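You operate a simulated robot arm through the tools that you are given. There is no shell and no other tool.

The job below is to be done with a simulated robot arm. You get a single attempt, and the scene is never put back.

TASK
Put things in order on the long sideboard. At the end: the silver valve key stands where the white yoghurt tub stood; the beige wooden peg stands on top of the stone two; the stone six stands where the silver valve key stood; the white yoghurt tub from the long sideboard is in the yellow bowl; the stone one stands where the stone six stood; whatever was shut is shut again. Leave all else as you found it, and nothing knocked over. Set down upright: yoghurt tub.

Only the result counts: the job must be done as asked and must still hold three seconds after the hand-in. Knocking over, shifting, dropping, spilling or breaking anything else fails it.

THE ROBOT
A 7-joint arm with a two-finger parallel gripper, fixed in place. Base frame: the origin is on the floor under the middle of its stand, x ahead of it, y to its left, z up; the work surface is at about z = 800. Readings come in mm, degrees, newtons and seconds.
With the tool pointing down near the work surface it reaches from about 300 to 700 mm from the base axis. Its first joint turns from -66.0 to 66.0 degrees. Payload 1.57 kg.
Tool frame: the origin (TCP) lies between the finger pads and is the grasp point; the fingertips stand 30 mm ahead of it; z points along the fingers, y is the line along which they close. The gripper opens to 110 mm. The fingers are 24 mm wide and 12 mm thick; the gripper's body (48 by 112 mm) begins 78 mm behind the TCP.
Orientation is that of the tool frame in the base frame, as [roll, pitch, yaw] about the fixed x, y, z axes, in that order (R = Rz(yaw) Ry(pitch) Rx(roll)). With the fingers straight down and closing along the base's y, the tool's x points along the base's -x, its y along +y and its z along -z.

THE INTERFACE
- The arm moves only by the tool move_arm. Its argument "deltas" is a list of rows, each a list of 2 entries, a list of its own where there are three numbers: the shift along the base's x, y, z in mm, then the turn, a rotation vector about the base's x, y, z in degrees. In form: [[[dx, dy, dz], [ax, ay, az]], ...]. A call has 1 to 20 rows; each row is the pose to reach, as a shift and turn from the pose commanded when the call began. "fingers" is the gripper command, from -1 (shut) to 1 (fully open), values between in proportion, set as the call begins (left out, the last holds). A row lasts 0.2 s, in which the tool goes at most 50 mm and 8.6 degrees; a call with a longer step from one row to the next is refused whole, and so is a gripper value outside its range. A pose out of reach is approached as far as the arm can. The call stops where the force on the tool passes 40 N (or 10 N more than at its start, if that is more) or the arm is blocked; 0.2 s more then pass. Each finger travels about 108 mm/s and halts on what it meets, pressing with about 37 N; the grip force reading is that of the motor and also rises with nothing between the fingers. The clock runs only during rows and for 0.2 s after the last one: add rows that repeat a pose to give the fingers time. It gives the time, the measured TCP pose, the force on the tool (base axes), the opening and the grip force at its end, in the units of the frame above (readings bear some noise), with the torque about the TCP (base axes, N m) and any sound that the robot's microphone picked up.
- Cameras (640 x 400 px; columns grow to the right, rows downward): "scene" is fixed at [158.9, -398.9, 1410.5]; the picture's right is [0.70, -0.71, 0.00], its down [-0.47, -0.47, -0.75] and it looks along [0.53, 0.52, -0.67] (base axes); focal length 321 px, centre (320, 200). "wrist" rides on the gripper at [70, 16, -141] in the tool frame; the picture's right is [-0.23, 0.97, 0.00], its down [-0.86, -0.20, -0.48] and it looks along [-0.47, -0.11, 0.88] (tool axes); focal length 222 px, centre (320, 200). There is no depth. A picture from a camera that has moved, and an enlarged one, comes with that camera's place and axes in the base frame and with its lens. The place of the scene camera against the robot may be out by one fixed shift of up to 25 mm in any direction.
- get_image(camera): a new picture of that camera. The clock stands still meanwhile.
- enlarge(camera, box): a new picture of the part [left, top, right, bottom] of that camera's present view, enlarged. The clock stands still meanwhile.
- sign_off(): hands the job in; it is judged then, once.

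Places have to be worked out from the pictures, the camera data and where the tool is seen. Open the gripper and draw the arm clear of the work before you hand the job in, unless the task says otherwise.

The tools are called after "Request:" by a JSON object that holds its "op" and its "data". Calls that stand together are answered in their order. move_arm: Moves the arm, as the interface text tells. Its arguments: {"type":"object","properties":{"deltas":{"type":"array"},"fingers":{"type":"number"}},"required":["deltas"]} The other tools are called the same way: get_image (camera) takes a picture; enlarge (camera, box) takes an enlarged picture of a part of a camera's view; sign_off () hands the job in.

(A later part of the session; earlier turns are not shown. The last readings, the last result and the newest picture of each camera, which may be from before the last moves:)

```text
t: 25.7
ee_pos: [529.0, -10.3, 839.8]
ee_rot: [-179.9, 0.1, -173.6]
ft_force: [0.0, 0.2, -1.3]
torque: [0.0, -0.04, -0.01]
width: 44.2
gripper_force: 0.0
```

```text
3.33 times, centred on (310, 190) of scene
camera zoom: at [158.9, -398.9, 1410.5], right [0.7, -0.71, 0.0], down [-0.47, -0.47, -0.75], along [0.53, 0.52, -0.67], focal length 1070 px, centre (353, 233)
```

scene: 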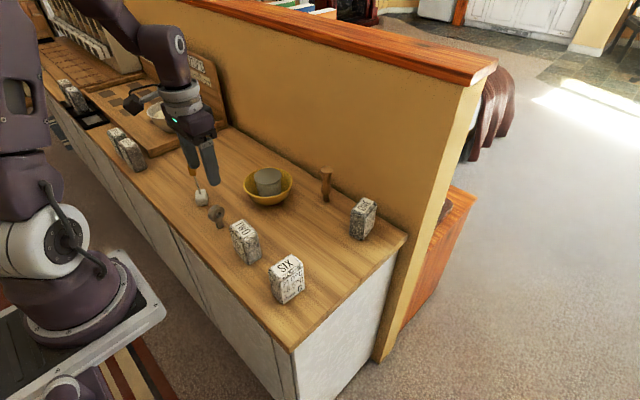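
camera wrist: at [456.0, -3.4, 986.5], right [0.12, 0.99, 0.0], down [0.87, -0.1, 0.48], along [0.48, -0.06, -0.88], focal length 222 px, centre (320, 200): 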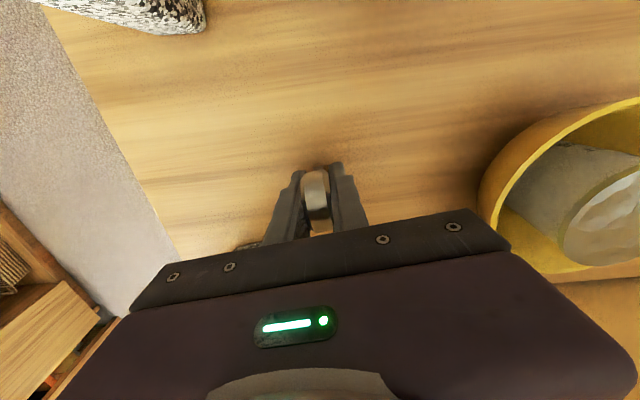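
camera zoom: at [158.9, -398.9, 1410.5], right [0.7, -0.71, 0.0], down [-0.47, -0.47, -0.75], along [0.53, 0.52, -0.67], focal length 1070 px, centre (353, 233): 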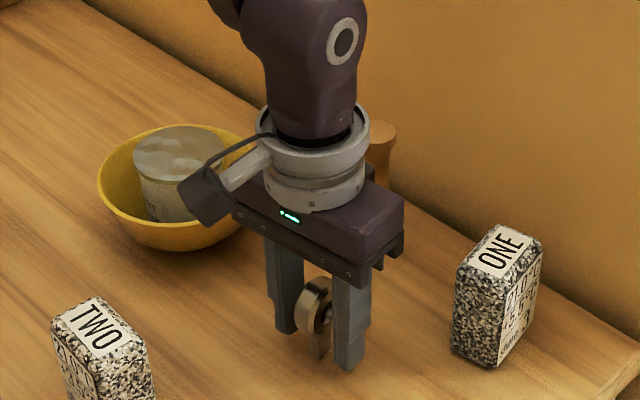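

The key stands free between the open fingers. I rise straight up and look at the result.

Request:
{"op": "move_arm", "data": {"deltas": [[[0, 0, 15], [0, 0, 0]], [[0, 0, 45], [0, 0, 0]], [[0, 0, 90], [0, 0, 0]], [[0, 0, 130], [0, 0, 0]], [[0, 0, 160], [0, 0, 0]], [[0, 0, 160], [0, 0, 0]]]}}

Request:
{"op": "get_image", "data": {"camera": "scene"}}

Request:
{"op": "enlarge", "data": {"camera": "scene", "box": [220, 160, 400, 310]}}

Request:
{"op": "get_image", "data": {"camera": "wrist"}}

```text
t: 27.1
ee_pos: [531.4, -8.9, 999.2]
ee_rot: [180.0, 0.1, -173.6]
ft_force: [0.1, 0.3, -0.5]
torque: [0.0, 0.0, -0.02]
width: 44.0
gripper_force: 0.0
```

```text
taken
```

scene: 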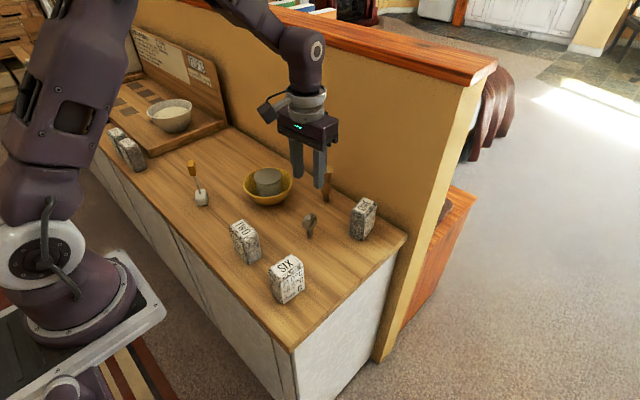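

```text
2.67 times, centred on (310, 235) of scene
camera zoom: at [158.9, -398.9, 1410.5], right [0.7, -0.71, 0.0], down [-0.47, -0.47, -0.75], along [0.53, 0.52, -0.67], focal length 856 px, centre (347, 107)
```

zoom: 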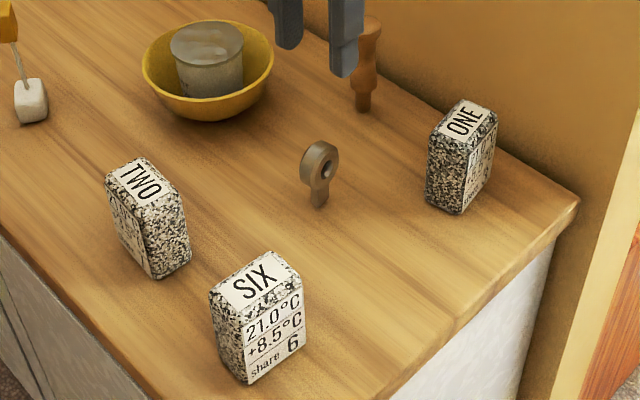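

```text
taken
camera wrist: at [458.4, -2.6, 1141.1], right [0.12, 0.99, 0.0], down [0.87, -0.1, 0.48], along [0.48, -0.06, -0.88], focal length 222 px, centre (320, 200)
```

wrist: 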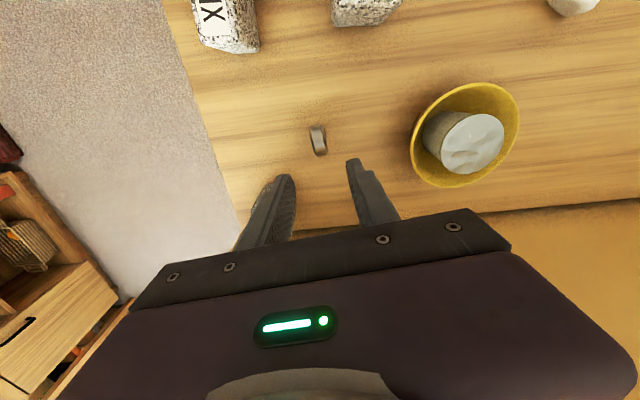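

The key stands at the tub's old place and the tub projects as upright and centred in the bowl. Next is stone six: I move above it at (389,-90), turning to about -5° yaw.

Request:
{"op": "move_arm", "data": {"deltas": [[[-20, -12, 0], [0, 0, -3]], [[-55, -32, 0], [0, 0, -6]], [[-90, -52, 0], [0, 0, -9]], [[-120, -70, 0], [0, 0, -11.4]], [[-139, -79, 0], [0, 0, -11.4]], [[-139, -79, 0], [0, 0, -11.4]]], "fingers": 0.2}}

Request:
{"op": "get_image", "data": {"camera": "wrist"}}

Request:
{"op": "enlarge", "data": {"camera": "wrist", "box": [240, 90, 400, 200]}}

```text
t: 28.5
ee_pos: [390.5, -91.8, 999.8]
ee_rot: [-180.0, 0.0, 175.0]
ft_force: [0.4, -0.7, -0.3]
torque: [0.01, 0.0, 0.01]
width: 66.2
gripper_force: 0.1
```

```text
taken
camera wrist: at [320.5, -69.2, 1142.1], right [0.31, 0.95, 0.0], down [0.83, -0.27, 0.48], along [0.46, -0.15, -0.88], focal length 222 px, centre (320, 200)
```

wrist: 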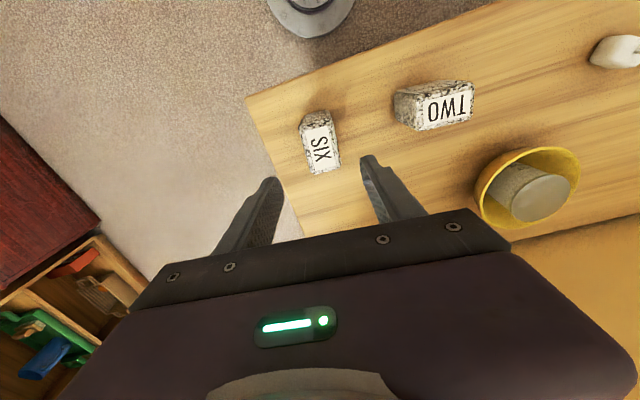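

```text
3.64 times, centred on (320, 145) of wrist
camera zoom: at [320.5, -69.2, 1142.1], right [0.31, 0.95, 0.0], down [0.83, -0.27, 0.48], along [0.46, -0.15, -0.88], focal length 808 px, centre (320, 400)
```

zoom: 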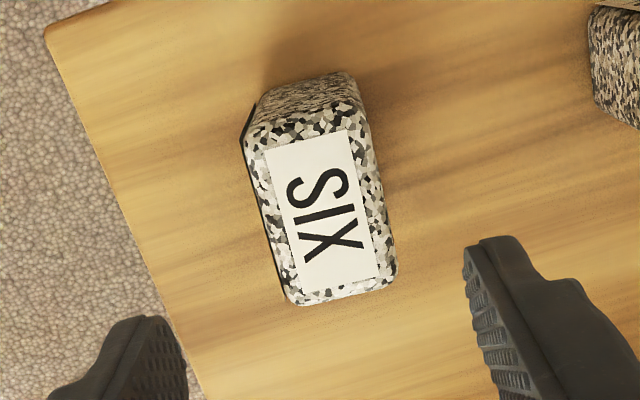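

Stone six's top centre is at ≈(388,-90.5), aligned with the tool within half a degree. I descend to grip it at mid height (TCP z≈850).

Request:
{"op": "move_arm", "data": {"deltas": [[[-1, -0.5, -40], [0, 0, 0]], [[-1, -0.5, -80], [0, 0, 0]], [[-1, -0.5, -115], [0, 0, 0]], [[-1, -0.5, -140], [0, 0, 0]], [[-1, -0.5, -151], [0, 0, 0]], [[-1, -0.5, -151], [0, 0, 0]]]}}

Request:
{"op": "get_image", "data": {"camera": "wrist"}}

Request:
{"op": "enlarge", "data": {"camera": "scene", "box": [220, 190, 360, 310]}}

```text
t: 29.9
ee_pos: [387.6, -91.2, 849.2]
ee_rot: [179.9, 0.1, 175.0]
ft_force: [0.1, -0.6, -0.1]
torque: [0.01, -0.02, 0.01]
width: 65.9
gripper_force: 0.0
```

```text
taken
camera wrist: at [319.4, -69.8, 989.8], right [0.31, 0.95, 0.0], down [0.83, -0.27, 0.48], along [0.46, -0.15, -0.88], focal length 222 px, centre (320, 200)
```

wrist: 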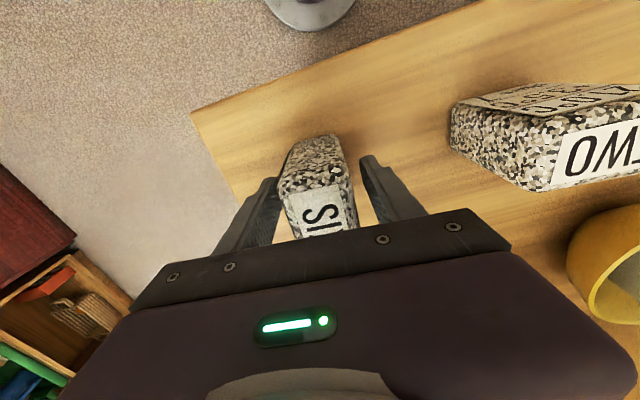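

```text
3.33 times, centred on (290, 250) of scene
camera zoom: at [158.9, -398.9, 1410.5], right [0.7, -0.71, 0.0], down [-0.47, -0.47, -0.75], along [0.53, 0.52, -0.67], focal length 1070 px, centre (420, 33)
```

zoom: 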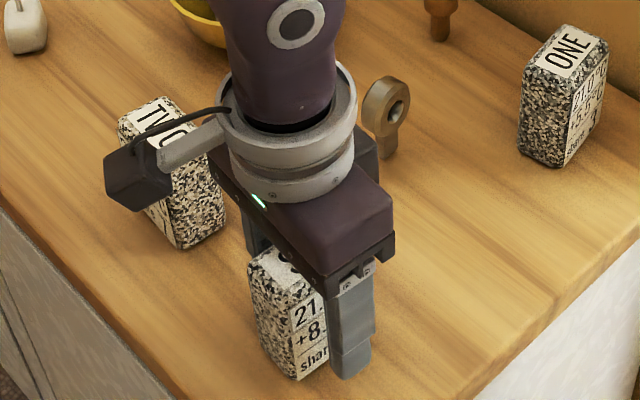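

Fingers straddle stone six without touching. I close.

Request:
{"op": "move_arm", "data": {"deltas": [[[0, 0, 0], [0, 0, 0]], [[0, 0, 0], [0, 0, 0]], [[0, 0, 0], [0, 0, 0]], [[0, 0, 0], [0, 0, 0]]], "fingers": -1}}

Request:
{"op": "get_image", "data": {"camera": "wrist"}}

```text
t: 30.9
ee_pos: [389.8, -92.5, 848.9]
ee_rot: [180.0, 0.1, 175.0]
ft_force: [-0.3, -1.0, -0.5]
torque: [-0.05, -0.03, 0.02]
width: 39.7
gripper_force: 37.2
```

```text
taken
camera wrist: at [319.4, -69.8, 989.9], right [0.31, 0.95, 0.0], down [0.83, -0.27, 0.48], along [0.46, -0.15, -0.88], focal length 222 px, centre (320, 200)
```

wrist: 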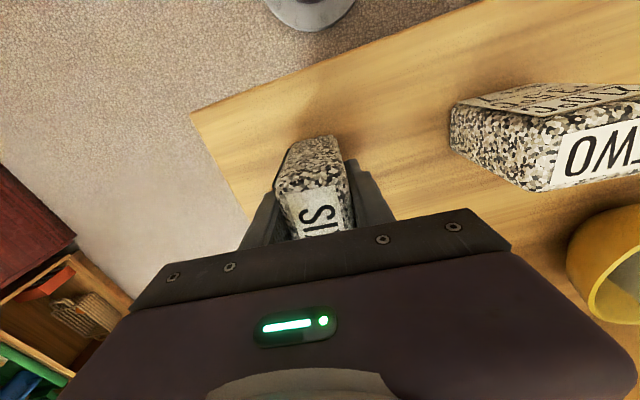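

Held at 39.7 mm, 37 N. I lift it, first slowly.

Request:
{"op": "move_arm", "data": {"deltas": [[[0, 0, 5], [0, 0, 0]], [[0, 0, 15], [0, 0, 0]], [[0, 0, 35], [0, 0, 0]], [[0, 0, 65], [0, 0, 0]], [[0, 0, 100], [0, 0, 0]], [[0, 0, 130], [0, 0, 0]], [[0, 0, 140], [0, 0, 0]], [[0, 0, 140], [0, 0, 0]]]}}

Request:
{"op": "get_image", "data": {"camera": "scene"}}

Request:
{"op": "get_image", "data": {"camera": "wrist"}}

```text
t: 32.7
ee_pos: [388.3, -91.8, 990.9]
ee_rot: [-180.0, 0.0, 174.9]
ft_force: [0.3, -1.0, -4.4]
torque: [0.02, -0.02, 0.03]
width: 40.1
gripper_force: 37.1
```

```text
taken
```

scene: 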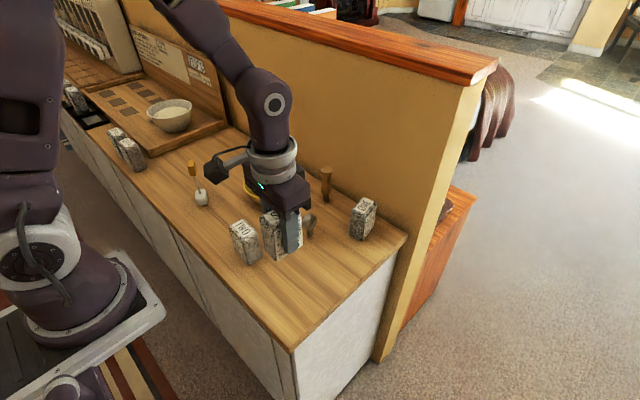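

```text
taken
camera wrist: at [319.7, -69.6, 1131.5], right [0.31, 0.95, 0.0], down [0.83, -0.27, 0.48], along [0.46, -0.15, -0.88], focal length 222 px, centre (320, 200)
```

wrist: 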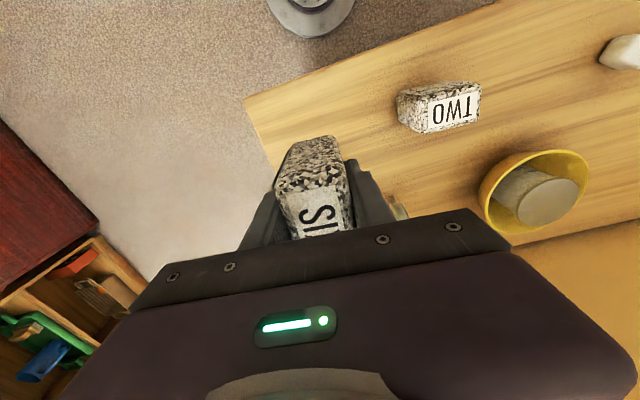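

Stone six weighs about 0.45 kg and hangs straight. I carry it at height (bottom ≈940) over to the key's old spot (390.5,170.5).

Request:
{"op": "move_arm", "data": {"deltas": [[[0, 12, 0], [0, 0, 0]], [[0, 40, 0], [0, 0, 0]], [[0.5, 75, 0], [0, 0, 0]], [[1, 112, 0], [0, 0, 0]], [[1, 150, 0], [0, 0, 0]], [[1.5, 188, 0], [0, 0, 0]], [[2, 222, 0], [0, 0, 0]], [[2, 248, 0], [0, 0, 0]], [[2, 261, 0], [0, 0, 0]], [[2, 261, 0], [0, 0, 0]]]}}

Request:
{"op": "get_image", "data": {"camera": "wrist"}}

Request:
{"op": "get_image", "data": {"camera": "scene"}}

```text
t: 34.9
ee_pos: [391.5, 169.3, 989.8]
ee_rot: [-179.9, 0.1, 175.0]
ft_force: [-0.1, -0.1, -5.1]
torque: [0.02, -0.01, 0.01]
width: 39.8
gripper_force: 37.1
```

```text
taken
camera wrist: at [322.3, 192.6, 1131.2], right [0.31, 0.95, 0.0], down [0.83, -0.27, 0.48], along [0.46, -0.15, -0.88], focal length 222 px, centre (320, 200)
```

wrist: 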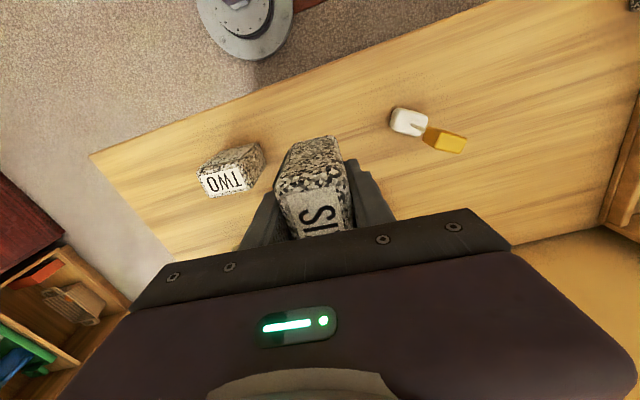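

```text
taken
```

scene: 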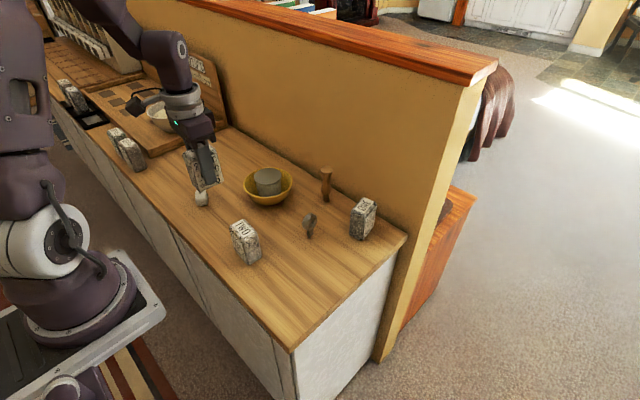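

Clear space below. I lower stone six to just above the surface.

Request:
{"op": "move_arm", "data": {"deltas": [[[0, 0, -25], [0, 0, 0]], [[0, 0, -60], [0, 0, 0]], [[0, 0, -95], [0, 0, 0]], [[0, 0, -122], [0, 0, 0]], [[0, 0, -135], [0, 0, 0]], [[0, 0, -137], [0, 0, 0]], [[0, 0, -137], [0, 0, 0]]]}}

Request:
{"op": "enlarge", "data": {"camera": "scene", "box": [140, 130, 280, 250]}}

```text
t: 36.5
ee_pos: [391.2, 169.4, 852.4]
ee_rot: [-179.9, 0.2, 175.0]
ft_force: [0.7, -0.7, -6.8]
torque: [-0.01, 0.01, -0.01]
width: 39.8
gripper_force: 37.0
```

```text
3.33 times, centred on (210, 190) of scene
camera zoom: at [158.9, -398.9, 1410.5], right [0.7, -0.71, 0.0], down [-0.47, -0.47, -0.75], along [0.53, 0.52, -0.67], focal length 1070 px, centre (687, 233)
```

zoom: 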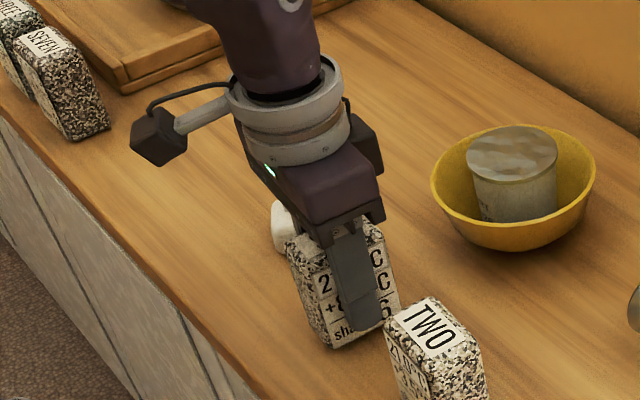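

Just above the surface; I lower in small steps until contact.

Request:
{"op": "move_arm", "data": {"deltas": [[[0, 0, -1], [0, 0, 0]], [[0, 0, -2], [0, 0, 0]], [[0, 0, -3], [0, 0, 0]], [[0, 0, -3.5], [0, 0, 0]]]}}

```text
t: 37.5
ee_pos: [390.9, 170.3, 849.4]
ee_rot: [-180.0, 0.0, 175.1]
ft_force: [-2.2, 1.6, 0.7]
torque: [-0.1, -0.07, -0.02]
width: 39.9
gripper_force: 36.5
```

The weight is now carried by the surface (Fz ≈ 0). I release by opening to ~62 mm.

Request:
{"op": "move_arm", "data": {"deltas": [[[0, 0, 0], [0, 0, 0]], [[0, 0, 0], [0, 0, 0]], [[0, 0, 0], [0, 0, 0]]], "fingers": 0.13}}

Request:
{"op": "get_image", "data": {"camera": "wrist"}}

```text
t: 38.3
ee_pos: [390.5, 169.6, 848.2]
ee_rot: [-180.0, 0.1, 174.9]
ft_force: [-0.5, 0.9, 0.2]
torque: [0.0, -0.02, 0.01]
width: 61.9
gripper_force: 0.0
```

```text
taken
camera wrist: at [321.7, 191.9, 989.8], right [0.31, 0.95, 0.0], down [0.83, -0.27, 0.48], along [0.46, -0.15, -0.88], focal length 222 px, centre (320, 200)
```

wrist: 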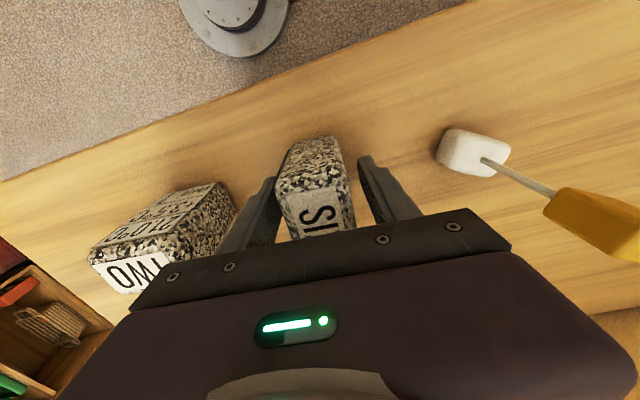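

Stone six stands at the key's old spot. I rise straight up and travel at height to above stone one, turning to +6°.

Request:
{"op": "move_arm", "data": {"deltas": [[[0, 0, 20], [0, 0, 0]], [[0, 0, 65], [0, 0, 0]], [[0, 0, 110], [0, 0, 0]], [[0, 0, 150], [0, 0, 0]], [[15, -17, 155], [0, 0, 2]], [[45, -50, 155], [0, 0, 5]], [[75, -84, 155], [0, 0, 8]], [[105, -117, 155], [0, 0, 11]], [[135, -150, 155], [0, 0, 11]], [[165, -184, 155], [0, 0, 11]], [[195, -217, 155], [0, 0, 11]], [[220, -245, 155], [0, 0, 11]], [[236, -262, 155], [0, 0, 11]], [[236, -262, 155], [0, 0, 11]]]}}

Request:
{"op": "get_image", "data": {"camera": "wrist"}}

Request:
{"op": "get_image", "data": {"camera": "scene"}}

Request:
{"op": "enlarge", "data": {"camera": "wrist", "box": [240, 90, 400, 220]}}

```text
t: 41.3
ee_pos: [626.6, -93.0, 1002.4]
ee_rot: [179.9, 0.1, -174.0]
ft_force: [0.4, 0.0, -0.1]
torque: [-0.02, 0.0, 0.02]
width: 62.0
gripper_force: 0.1
```

```text
taken
camera wrist: at [555.0, -84.7, 1145.3], right [0.12, 0.99, 0.0], down [0.87, -0.11, 0.48], along [0.48, -0.06, -0.88], focal length 222 px, centre (320, 200)
```

wrist: 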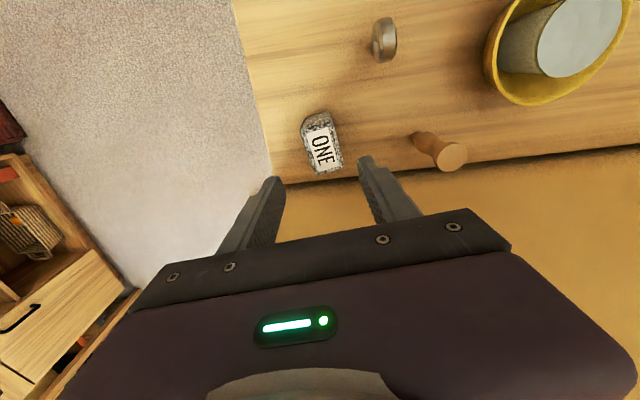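

```text
taken
```

scene: 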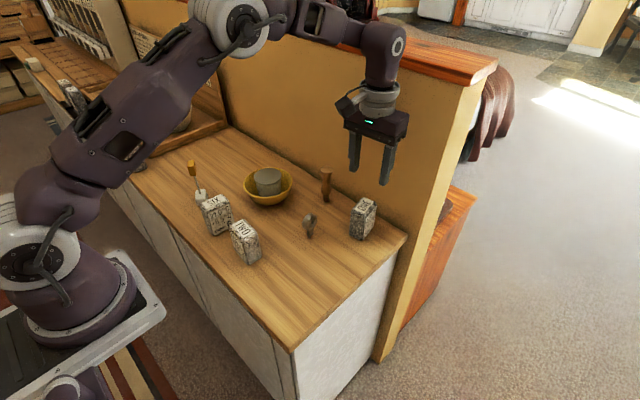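

```text
3.08 times, centred on (320, 155) of wrist
camera zoom: at [555.0, -84.7, 1145.3], right [0.12, 0.99, 0.0], down [0.87, -0.11, 0.48], along [0.48, -0.06, -0.88], focal length 684 px, centre (320, 338)
```

zoom: 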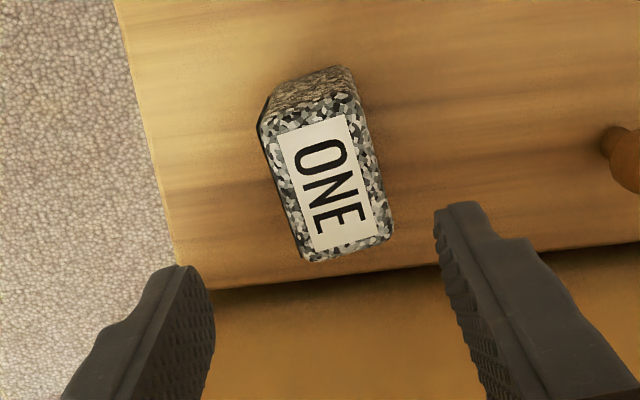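

Stone one's top centre is at ≈(627.5,-91), yaw ≈ +8°; the wall is ~75 mm behind. I descend around it with a 2° extra turn.

Request:
{"op": "move_arm", "data": {"deltas": [[[1, 0.5, -30], [0, 0, 2]], [[1, 0.5, -65], [0, 0, 2]], [[1, 0.5, -100], [0, 0, 2]], [[1, 0.5, -130], [0, 0, 2]], [[1, 0.5, -150], [0, 0, 2]], [[1, 0.5, -154], [0, 0, 2]], [[1, 0.5, -154], [0, 0, 2]]]}}

Request:
{"op": "get_image", "data": {"camera": "wrist"}}

Request:
{"op": "get_image", "data": {"camera": "scene"}}

```text
t: 42.9
ee_pos: [627.8, -93.3, 849.2]
ee_rot: [179.9, 0.1, -172.0]
ft_force: [0.4, -0.5, 0.2]
torque: [-0.02, -0.01, -0.03]
width: 62.3
gripper_force: 0.0
```

```text
taken
camera wrist: at [554.9, -86.0, 991.0], right [0.09, 1.0, 0.0], down [0.87, -0.08, 0.48], along [0.48, -0.04, -0.88], focal length 222 px, centre (320, 200)
```

wrist: 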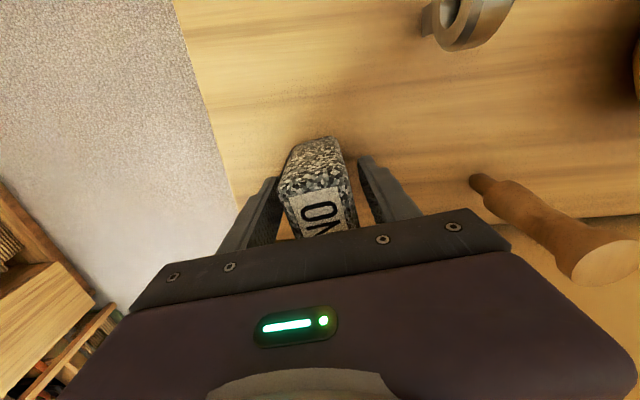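

```text
taken
```

scene: 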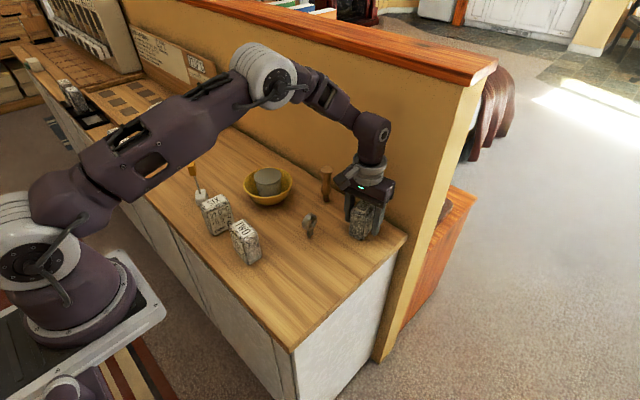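

The fingers straddle stone one without contact. I close.

Request:
{"op": "move_arm", "data": {"deltas": [[[0, 0, 0], [0, 0, 0]], [[0, 0, 0], [0, 0, 0]], [[0, 0, 0], [0, 0, 0]], [[0, 0, 0], [0, 0, 0]]], "fingers": -1}}

```text
t: 43.9
ee_pos: [627.8, -92.9, 849.5]
ee_rot: [180.0, 0.1, -172.0]
ft_force: [1.1, 0.7, -0.4]
torque: [-0.02, -0.16, 0.06]
width: 39.8
gripper_force: 36.7
```

Held at 39.8 mm. I lift it straight up and bring it back over six's old spot (388.5,-90.5).

Request:
{"op": "move_arm", "data": {"deltas": [[[0, 0, 5], [0, 0, 0]], [[0, 0, 20], [0, 0, 0]], [[0, 0, 50], [0, 0, 0]], [[0, 0, 85], [0, 0, 0]], [[0, 0, 115], [0, 0, 0]], [[0, 0, 130], [0, 0, 0]], [[-15, 0, 130], [0, 0, 0]], [[-45, 0, 130], [0, 0, 0]], [[-80, 0, 130], [0, 0, 0]], [[-115, 0, 130], [0, 0, 0]], [[-150, 0.5, 130], [0, 0, 0]], [[-185, 0.5, 130], [0, 0, 0]], [[-215, 0.5, 130], [0, 0, 0]], [[-235, 0.5, 130], [0, 0, 0]], [[-239, 0.5, 130], [0, 0, 0]], [[-239, 0.5, 130], [0, 0, 0]]]}}

Request:
{"op": "get_image", "data": {"camera": "scene"}}

Request:
{"op": "get_image", "data": {"camera": "wrist"}}

```text
t: 47.3
ee_pos: [388.3, -91.8, 978.1]
ee_rot: [-180.0, 0.1, -172.1]
ft_force: [0.7, 0.3, -6.0]
torque: [0.0, 0.0, 0.03]
width: 39.7
gripper_force: 37.0
```

```text
taken
```

scene: 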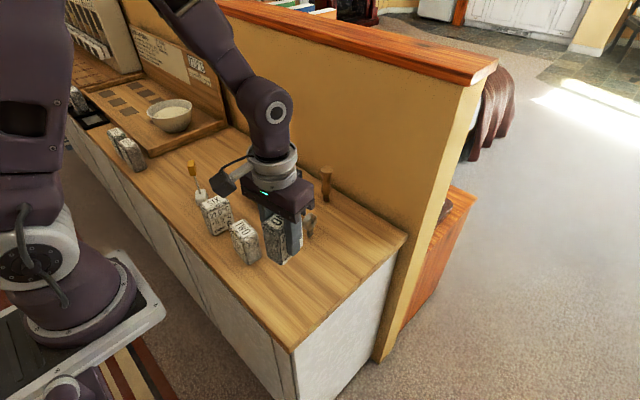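

```text
taken
camera wrist: at [316.3, -85.6, 1121.2], right [0.09, 1.0, 0.0], down [0.87, -0.08, 0.48], along [0.48, -0.04, -0.88], focal length 222 px, centre (320, 200)
```

wrist: 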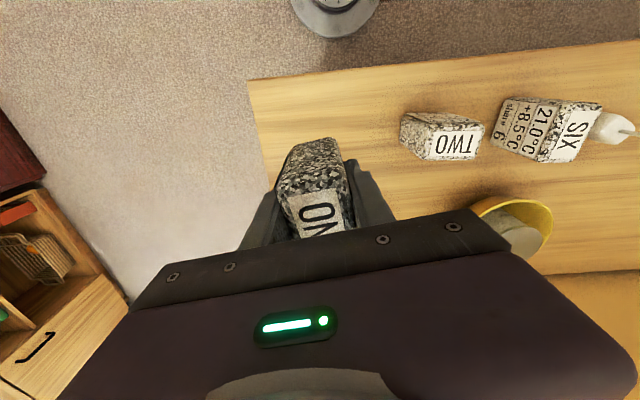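

Now lowering stone one at six's old place to just above the surface.

Request:
{"op": "move_arm", "data": {"deltas": [[[0, 0, -25], [0, 0, 0]], [[0, 0, -60], [0, 0, 0]], [[0, 0, -92], [0, 0, 0]], [[0, 0, -115], [0, 0, 0]], [[0, 0, -125], [0, 0, 0]], [[0, 0, -127], [0, 0, 0]], [[0, 0, -127], [0, 0, 0]]]}}

Request:
{"op": "move_arm", "data": {"deltas": [[[0, 0, -1], [0, 0, 0]], [[0, 0, -2], [0, 0, 0]], [[0, 0, -3], [0, 0, 0]], [[0, 0, -3.5], [0, 0, 0]]]}}

```text
t: 48.9
ee_pos: [388.3, -91.7, 851.3]
ee_rot: [179.9, 0.1, -171.9]
ft_force: [-0.6, 0.1, -5.7]
torque: [0.01, -0.03, -0.02]
width: 39.9
gripper_force: 36.8
```

```text
t: 49.9
ee_pos: [389.1, -92.2, 850.0]
ee_rot: [179.9, 0.2, -172.1]
ft_force: [2.1, 2.9, 21.1]
torque: [0.02, 0.72, -0.04]
width: 40.0
gripper_force: 37.0
```

Contact at ~21 N; I ease up half a millimetre to relieve it before releasing.

Request:
{"op": "move_arm", "data": {"deltas": [[[0, 0, 0.4], [0, 0, 0]], [[0, 0, 0.5], [0, 0, 0]]]}}

```text
t: 50.5
ee_pos: [388.0, -91.1, 849.1]
ee_rot: [179.9, 0.1, -172.0]
ft_force: [2.3, -2.2, 0.7]
torque: [-0.17, -0.27, -0.1]
width: 39.9
gripper_force: 37.2
```

The load is near zero and the stone rests on the surface; I release it.

Request:
{"op": "move_arm", "data": {"deltas": [[[0, 0, 0], [0, 0, 0]], [[0, 0, 0], [0, 0, 0]], [[0, 0, 0], [0, 0, 0]]], "fingers": 0.13}}

Request:
{"op": "get_image", "data": {"camera": "wrist"}}

Request:
{"op": "enlarge", "data": {"camera": "scene", "box": [180, 140, 360, 310]}}

```text
t: 51.3
ee_pos: [388.8, -91.1, 849.4]
ee_rot: [180.0, 0.2, -172.0]
ft_force: [-0.4, 0.4, -0.5]
torque: [-0.03, 0.02, 0.0]
width: 62.1
gripper_force: 0.1
```

```text
taken
camera wrist: at [316.2, -85.3, 991.4], right [0.09, 1.0, 0.0], down [0.87, -0.08, 0.48], along [0.48, -0.04, -0.88], focal length 222 px, centre (320, 200)
```

wrist: 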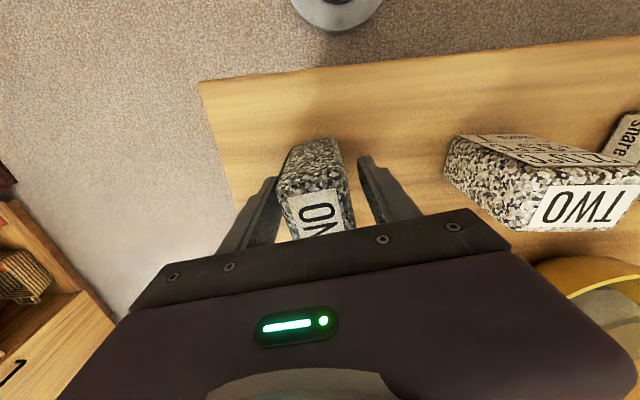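

```text
2.35 times, centred on (270, 225) of scene
camera zoom: at [158.9, -398.9, 1410.5], right [0.7, -0.71, 0.0], down [-0.47, -0.47, -0.75], along [0.53, 0.52, -0.67], focal length 755 px, centre (438, 141)
```

zoom: 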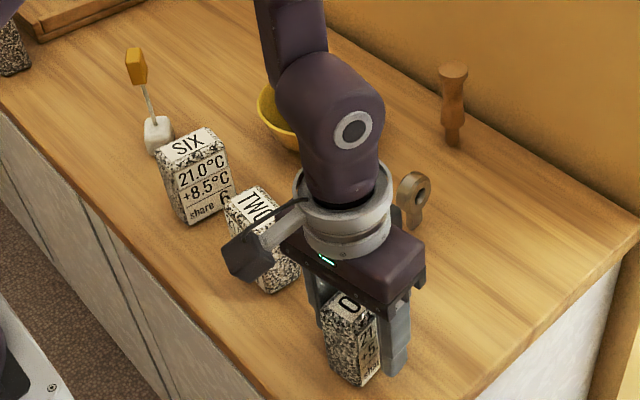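

Stone one stands at six's place. I rise and go above the peg's front at (605,50), yaw back to 0, to look at the peg.

Request:
{"op": "move_arm", "data": {"deltas": [[[0, 0, 20], [0, 0, 0]], [[0, 0, 65], [0, 0, 0]], [[0, 0, 110], [0, 0, 0]], [[0, 0, 150], [0, 0, 0]], [[30, 20, 155], [0, 0, -3]], [[70, 45, 155], [0, 0, -6]], [[110, 72, 155], [0, 0, -8]], [[150, 98, 155], [0, 0, -8]], [[190, 124, 155], [0, 0, -8]], [[216, 140.5, 155], [0, 0, -8]], [[216, 140.5, 155], [0, 0, -8]]]}}

Request:
{"op": "get_image", "data": {"camera": "wrist"}}

Request:
{"op": "enlarge", "data": {"camera": "wrist", "box": [260, 100, 420, 220]}}

Request:
{"op": "get_image", "data": {"camera": "scene"}}

```text
t: 53.7
ee_pos: [605.9, 48.7, 1003.0]
ee_rot: [180.0, 0.2, 179.9]
ft_force: [-0.4, -0.4, -0.5]
torque: [0.01, -0.04, -0.02]
width: 62.3
gripper_force: 0.1
```

```text
taken
camera wrist: at [535.5, 64.9, 1145.4], right [0.23, 0.97, 0.0], down [0.85, -0.2, 0.48], along [0.47, -0.11, -0.88], focal length 222 px, centre (320, 200)
```

wrist: 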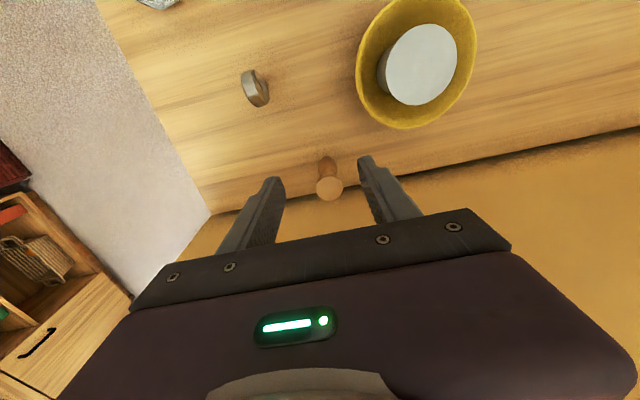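

```text
3.33 times, centred on (340, 160) of wrist
camera zoom: at [535.5, 64.9, 1145.4], right [0.23, 0.97, 0.0], down [0.85, -0.2, 0.48], along [0.47, -0.11, -0.88], focal length 740 px, centre (253, 333)
```

zoom: 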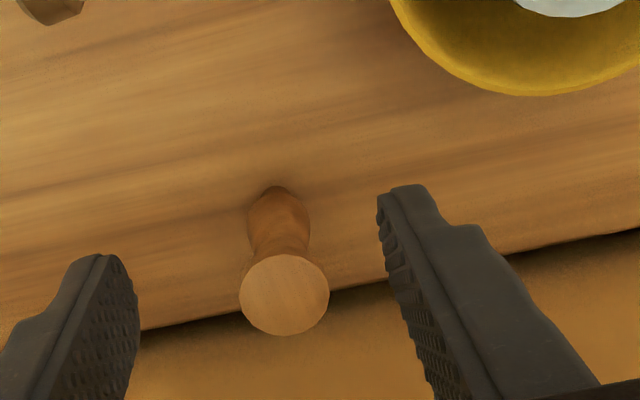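

```text
taken
```

scene: 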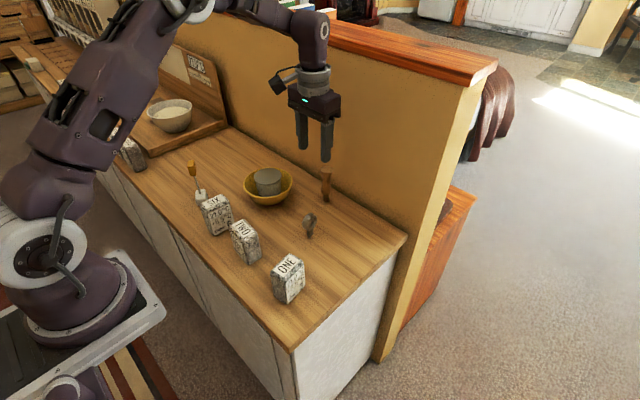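

The peg comes out at ≈(651,50), about 102 mm tall with a ~33 mm head and a thin foot. I descend in front of it (x≈600) to TCP z≈882 with 62 mm opening, then check alignment before sliding forward around the head.

Request:
{"op": "move_arm", "data": {"deltas": [[[-6, 0, -30], [0, 0, 0]], [[-6, 0, -65], [0, 0, 0]], [[-6, 0, -100], [0, 0, 0]], [[-6, 0, -122], [0, 0, 0]], [[-6, 0, -124], [0, 0, 0]], [[-6, 0, -124], [0, 0, 0]]], "fingers": 0.13}}

Request:
{"op": "get_image", "data": {"camera": "wrist"}}

Request:
{"op": "enlarge", "data": {"camera": "scene", "box": [250, 110, 390, 230]}}

```text
t: 55.1
ee_pos: [599.3, 48.2, 880.8]
ee_rot: [180.0, 0.1, 180.0]
ft_force: [1.0, 0.6, 0.0]
torque: [-0.01, 0.03, -0.02]
width: 62.5
gripper_force: 0.0
```

```text
taken
camera wrist: at [528.4, 65.0, 1021.6], right [0.23, 0.97, 0.0], down [0.85, -0.2, 0.48], along [0.47, -0.11, -0.88], focal length 222 px, centre (320, 200)
```

wrist: 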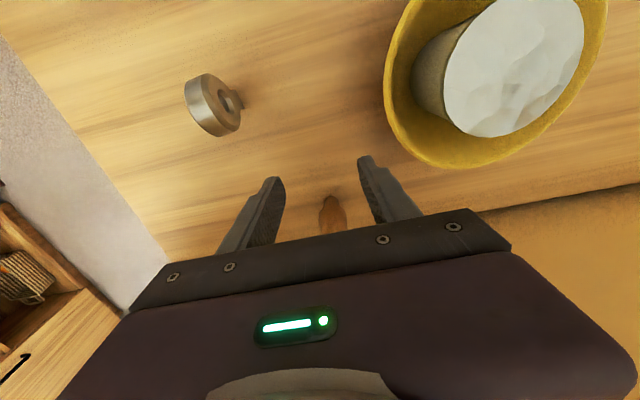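

```text
3.33 times, centred on (320, 170) of scene
camera zoom: at [158.9, -398.9, 1410.5], right [0.7, -0.71, 0.0], down [-0.47, -0.47, -0.75], along [0.53, 0.52, -0.67], focal length 1070 px, centre (320, 300)
```

zoom: 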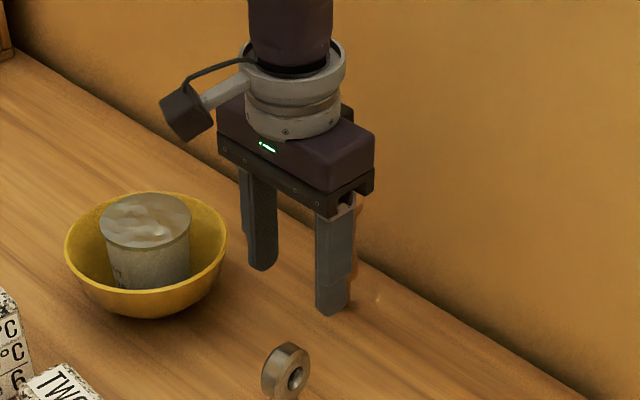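

I enlarge the wrist view to check the peg's lateral alignment between the fingers.

Request:
{"op": "enlarge", "data": {"camera": "wrist", "box": [270, 160, 400, 240]}}

```text
4.92 times, centred on (335, 200) of wrist
camera zoom: at [528.4, 65.0, 1021.6], right [0.23, 0.97, 0.0], down [0.85, -0.2, 0.48], along [0.47, -0.11, -0.88], focal length 1094 px, centre (246, 200)
```

zoom: 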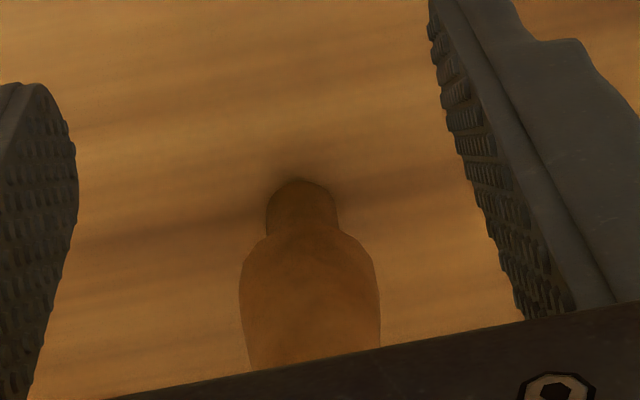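

The foot centre computes to ≈(651,49.4), within half a millimetre of the finger midline. I slide forward 52.5 mm in small steps so the head comes between the fingers.

Request:
{"op": "move_arm", "data": {"deltas": [[[10, 0.4, 0], [0, 0, 0]], [[22, 0.4, 0], [0, 0, 0]], [[34, 0.4, 0], [0, 0, 0]], [[44, 0.4, 0], [0, 0, 0]], [[50, 0.4, 0], [0, 0, 0]], [[52.5, 0.4, 0], [0, 0, 0]], [[52.5, 0.4, 0], [0, 0, 0]]]}}

Request:
{"op": "get_image", "data": {"camera": "wrist"}}

Request:
{"op": "enlarge", "data": {"camera": "scene", "box": [250, 110, 390, 230]}}

```text
t: 56.7
ee_pos: [651.5, 50.5, 881.1]
ee_rot: [-179.9, 0.1, 180.0]
ft_force: [0.6, 0.3, 0.4]
torque: [0.01, 0.02, 0.02]
width: 62.0
gripper_force: 0.1
```

```text
taken
camera wrist: at [580.5, 65.7, 1022.5], right [0.23, 0.97, 0.0], down [0.85, -0.2, 0.48], along [0.47, -0.11, -0.88], focal length 222 px, centre (320, 200)
```

wrist: 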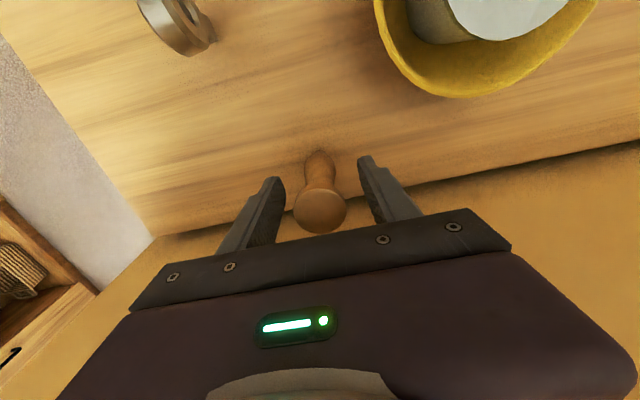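

```text
3.33 times, centred on (320, 170) of scene
camera zoom: at [158.9, -398.9, 1410.5], right [0.7, -0.71, 0.0], down [-0.47, -0.47, -0.75], along [0.53, 0.52, -0.67], focal length 1070 px, centre (320, 300)
```

zoom: 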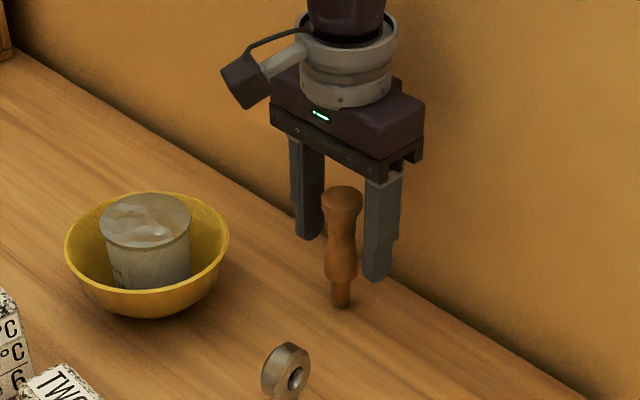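

The head sits centred between the fingers (≈(649.5,49.6)) with no contact. I close gently: first to 40 mm.

Request:
{"op": "move_arm", "data": {"deltas": [[[0, 0, 0], [0, 0, 0]], [[0, 0, 0], [0, 0, 0]]], "fingers": -0.27}}

Request:
{"op": "enlarge", "data": {"camera": "wrist", "box": [250, 140, 390, 240]}}

```text
t: 57.3
ee_pos: [650.4, 49.6, 881.8]
ee_rot: [-179.9, 0.1, -180.0]
ft_force: [0.3, 0.1, 0.8]
torque: [-0.01, -0.01, -0.01]
width: 40.1
gripper_force: 0.2
```

```text
4.00 times, centred on (320, 190) of wrist
camera zoom: at [580.4, 65.8, 1022.5], right [0.23, 0.97, 0.0], down [0.85, -0.2, 0.48], along [0.47, -0.11, -0.88], focal length 888 px, centre (320, 240)
```

zoom: 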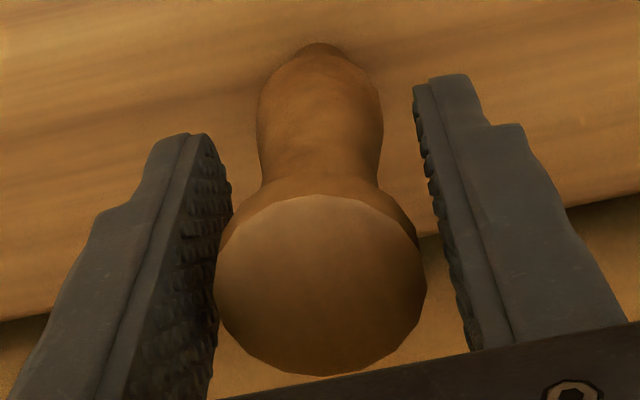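

The head centre is at y≈49.0 versus TCP 49.8; I shift 0.7 mm and close the rest softly.

Request:
{"op": "move_arm", "data": {"deltas": [[[0.5, -0.7, 0], [0, 0, 0]], [[0.5, -0.7, 0], [0, 0, 0]]], "fingers": -0.36}}

Request:
{"op": "move_arm", "data": {"deltas": [[[0, 0, 0], [0, 0, 0]], [[0, 0, 0], [0, 0, 0]], [[0, 0, 0], [0, 0, 0]]], "fingers": -1}}

Request:
{"op": "enlarge", "data": {"camera": "wrist", "box": [250, 140, 390, 240]}}

Request:
{"op": "enlarge", "data": {"camera": "scene", "box": [280, 130, 380, 230]}}

```text
t: 57.9
ee_pos: [651.6, 48.7, 880.9]
ee_rot: [180.0, 0.1, -180.0]
ft_force: [-0.3, 0.1, 0.2]
torque: [-0.02, -0.02, 0.0]
width: 35.1
gripper_force: 0.2
```

```text
t: 58.7
ee_pos: [651.5, 50.3, 880.7]
ee_rot: [180.0, 0.1, -180.0]
ft_force: [0.2, -0.2, 1.5]
torque: [-0.03, -0.05, 0.01]
width: 23.1
gripper_force: 35.3
```

```text
4.00 times, centred on (320, 190) of wrist
camera zoom: at [580.9, 65.0, 1022.4], right [0.23, 0.97, 0.0], down [0.85, -0.2, 0.48], along [0.47, -0.11, -0.88], focal length 888 px, centre (320, 240)
```

zoom: 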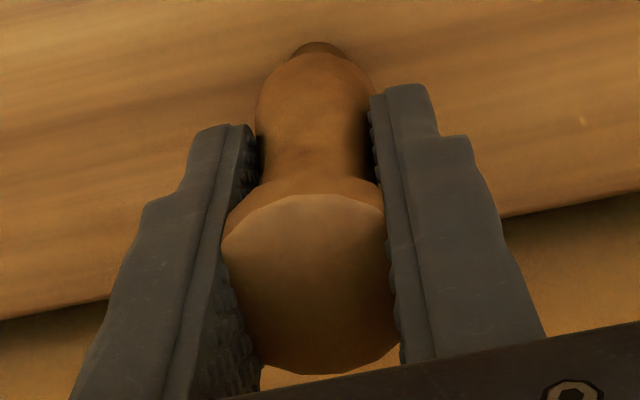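

```text
4.00 times, centred on (330, 180) of scene
camera zoom: at [158.9, -398.9, 1410.5], right [0.7, -0.71, 0.0], down [-0.47, -0.47, -0.75], along [0.53, 0.52, -0.67], focal length 1284 px, centre (280, 280)
```

zoom: 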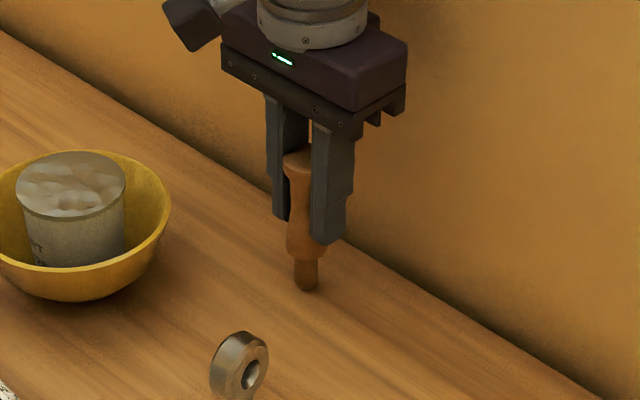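

The peg is gripped at its waist (23 mm, 35 N) and stands vertical. I lift 40 mm, draw back from the wall, then rise and move to x≈450 to view stone two's top.

Request:
{"op": "move_arm", "data": {"deltas": [[[0, 0, 6], [0, 0, 0]], [[0, 0, 20], [0, 0, 0]], [[0, 0, 40], [0, 0, 0]], [[-8, 0, 45], [0, 0, 0]], [[-25, 0, 45], [0, 0, 0]], [[-50, 0, 45], [0, 0, 0]], [[-75, 0, 45], [0, 0, 0]], [[-90, 0, 55], [0, 0, 0]], [[-95, 0, 80], [0, 0, 0]], [[-95, 0, 110], [0, 0, 0]], [[-100, 0, 138], [0, 0, 0]], [[-115, 0, 145], [0, 0, 0]], [[-140, 0, 145], [0, 0, 0]], [[-168, 0, 145], [0, 0, 0]], [[-190, 0, 145], [0, 0, 0]], [[-201, 0, 145], [0, 0, 0]], [[-201, 0, 145], [0, 0, 0]]]}}

Request:
{"op": "get_image", "data": {"camera": "wrist"}}

Request:
{"op": "get_image", "data": {"camera": "scene"}}

Request:
{"op": "enlarge", "data": {"camera": "wrist", "box": [240, 30, 400, 140]}}

```text
t: 62.3
ee_pos: [450.2, 48.9, 1026.4]
ee_rot: [-179.9, 0.1, -180.0]
ft_force: [-0.1, 1.3, 0.1]
torque: [0.03, -0.02, 0.0]
width: 23.1
gripper_force: 35.4
```

```text
taken
camera wrist: at [379.4, 64.2, 1168.3], right [0.23, 0.97, 0.0], down [0.85, -0.2, 0.48], along [0.47, -0.11, -0.88], focal length 222 px, centre (320, 200)
```

wrist: 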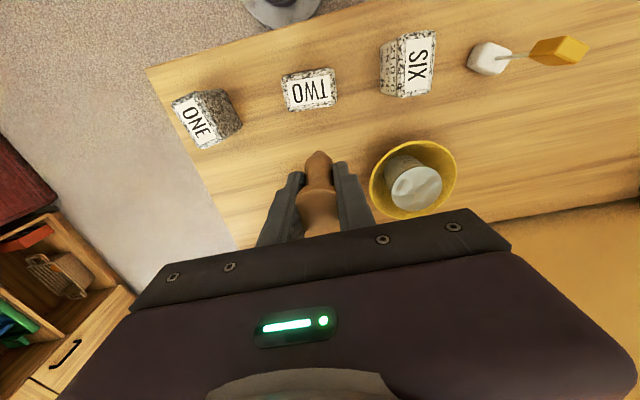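

```text
taken
```

scene: 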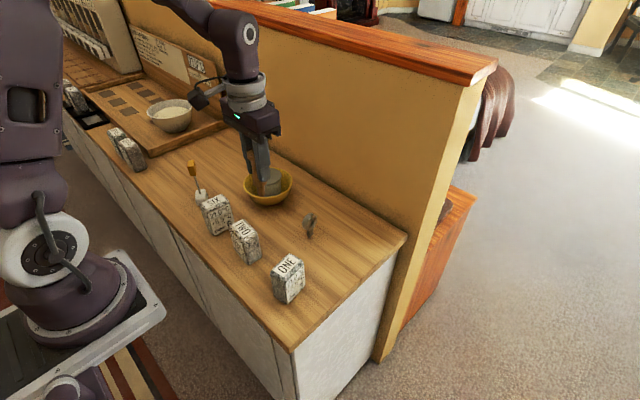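

```text
3.64 times, centred on (320, 85) of wrist
camera zoom: at [379.4, 64.2, 1168.3], right [0.23, 0.97, 0.0], down [0.85, -0.2, 0.48], along [0.47, -0.11, -0.88], focal length 808 px, centre (320, 618)
```

zoom: 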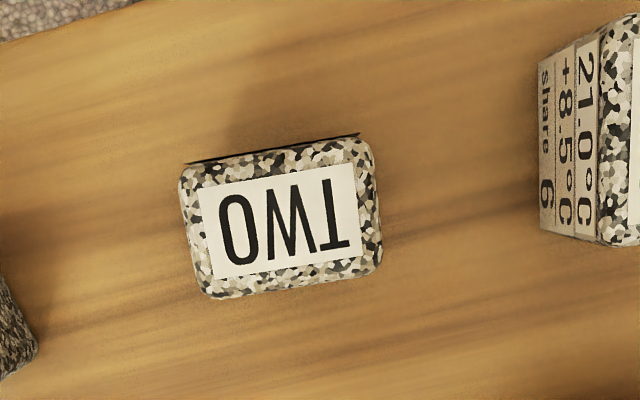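

Stone two's top centre is at ≈(388.4,49.8), i.e. (-61,+1.6) from the TCP, and the peg hangs vertical. I move over it and come down to ~15 mm above its top.

Request:
{"op": "move_arm", "data": {"deltas": [[[-12, 0.3, 0], [0, 0, 0]], [[-32, 0.8, 0], [0, 0, 0]], [[-50, 1.3, 0], [0, 0, 0]], [[-61, 1.6, 0], [0, 0, 0]], [[-61, 1.6, 0], [0, 0, 0]], [[-61, 1.6, -15], [0, 0, 0]], [[-61, 1.6, -32], [0, 0, 0]], [[-61, 1.6, -42], [0, 0, 0]], [[-61, 1.6, -42], [0, 0, 0]]]}}

Request:
{"op": "get_image", "data": {"camera": "wrist"}}

Request:
{"op": "enlarge", "data": {"camera": "wrist", "box": [250, 110, 390, 230]}}

Request:
{"op": "enlarge", "data": {"camera": "scene", "box": [190, 150, 310, 280]}}

```text
t: 64.3
ee_pos: [389.7, 50.3, 983.6]
ee_rot: [-180.0, 0.1, 180.0]
ft_force: [0.0, 0.5, -1.6]
torque: [0.0, 0.0, 0.01]
width: 23.3
gripper_force: 35.1
```

```text
taken
camera wrist: at [318.3, 67.2, 1125.2], right [0.23, 0.97, 0.0], down [0.85, -0.2, 0.48], along [0.47, -0.11, -0.88], focal length 222 px, centre (320, 200)
```

wrist: 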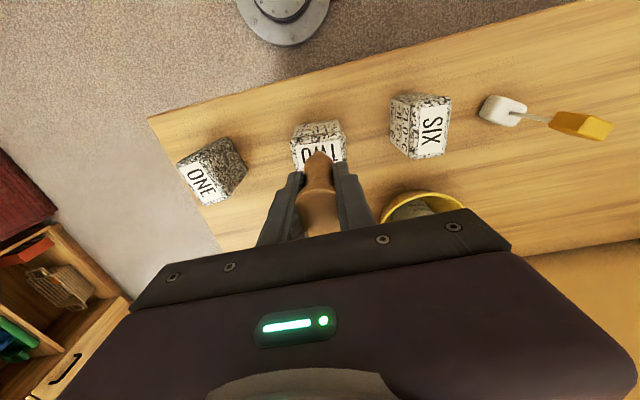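

```text
3.33 times, centred on (320, 170) of wrist
camera zoom: at [318.3, 67.2, 1125.2], right [0.23, 0.97, 0.0], down [0.85, -0.2, 0.48], along [0.47, -0.11, -0.88], focal length 740 px, centre (320, 300)
```

zoom: 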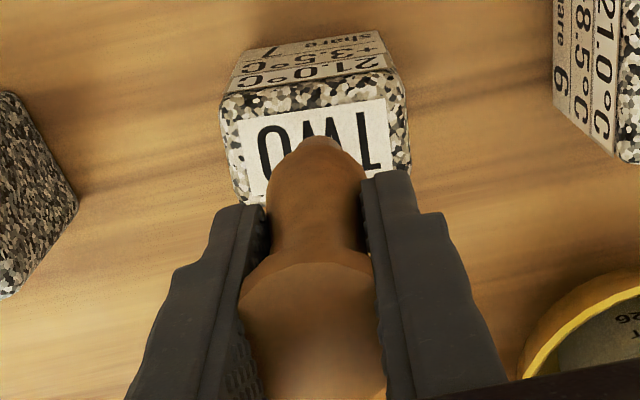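

```text
3.08 times, centred on (250, 215) of scene
camera zoom: at [158.9, -398.9, 1410.5], right [0.7, -0.71, 0.0], down [-0.47, -0.47, -0.75], along [0.53, 0.52, -0.67], focal length 988 px, centre (535, 154)
```

zoom: 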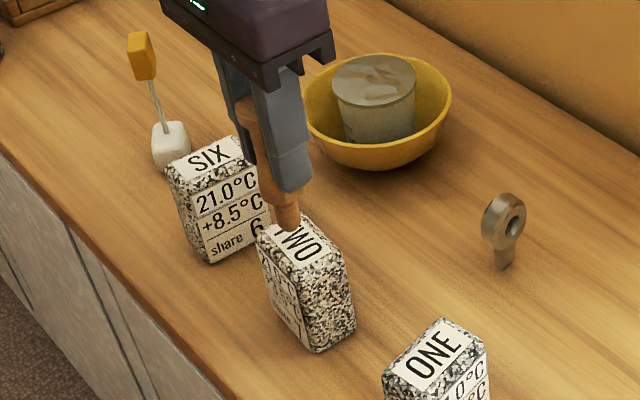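

The peg foot is ~15 mm above stone two's top, offset ≤1.5 mm. I correct y by -1.2 mm and lower 11 mm, then step down to contact.

Request:
{"op": "move_arm", "data": {"deltas": [[[-0.5, -1.2, -4], [0, 0, 0]], [[-0.5, -1.2, -8], [0, 0, 0]], [[-0.5, -1.2, -11], [0, 0, 0]], [[-0.5, -1.2, -11], [0, 0, 0]]]}}

Request:
{"op": "enlarge", "data": {"camera": "scene", "box": [200, 180, 300, 270]}}

```text
t: 65.3
ee_pos: [389.6, 49.2, 973.8]
ee_rot: [-180.0, 0.1, -180.0]
ft_force: [-0.5, 0.1, -0.3]
torque: [0.02, 0.0, -0.01]
width: 23.3
gripper_force: 35.6
```

```text
4.44 times, centred on (250, 225) of scene
camera zoom: at [158.9, -398.9, 1410.5], right [0.7, -0.71, 0.0], down [-0.47, -0.47, -0.75], along [0.53, 0.52, -0.67], focal length 1427 px, centre (631, 89)
```

zoom: 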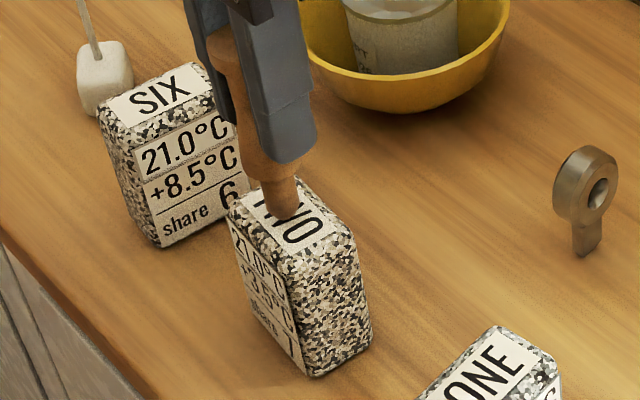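

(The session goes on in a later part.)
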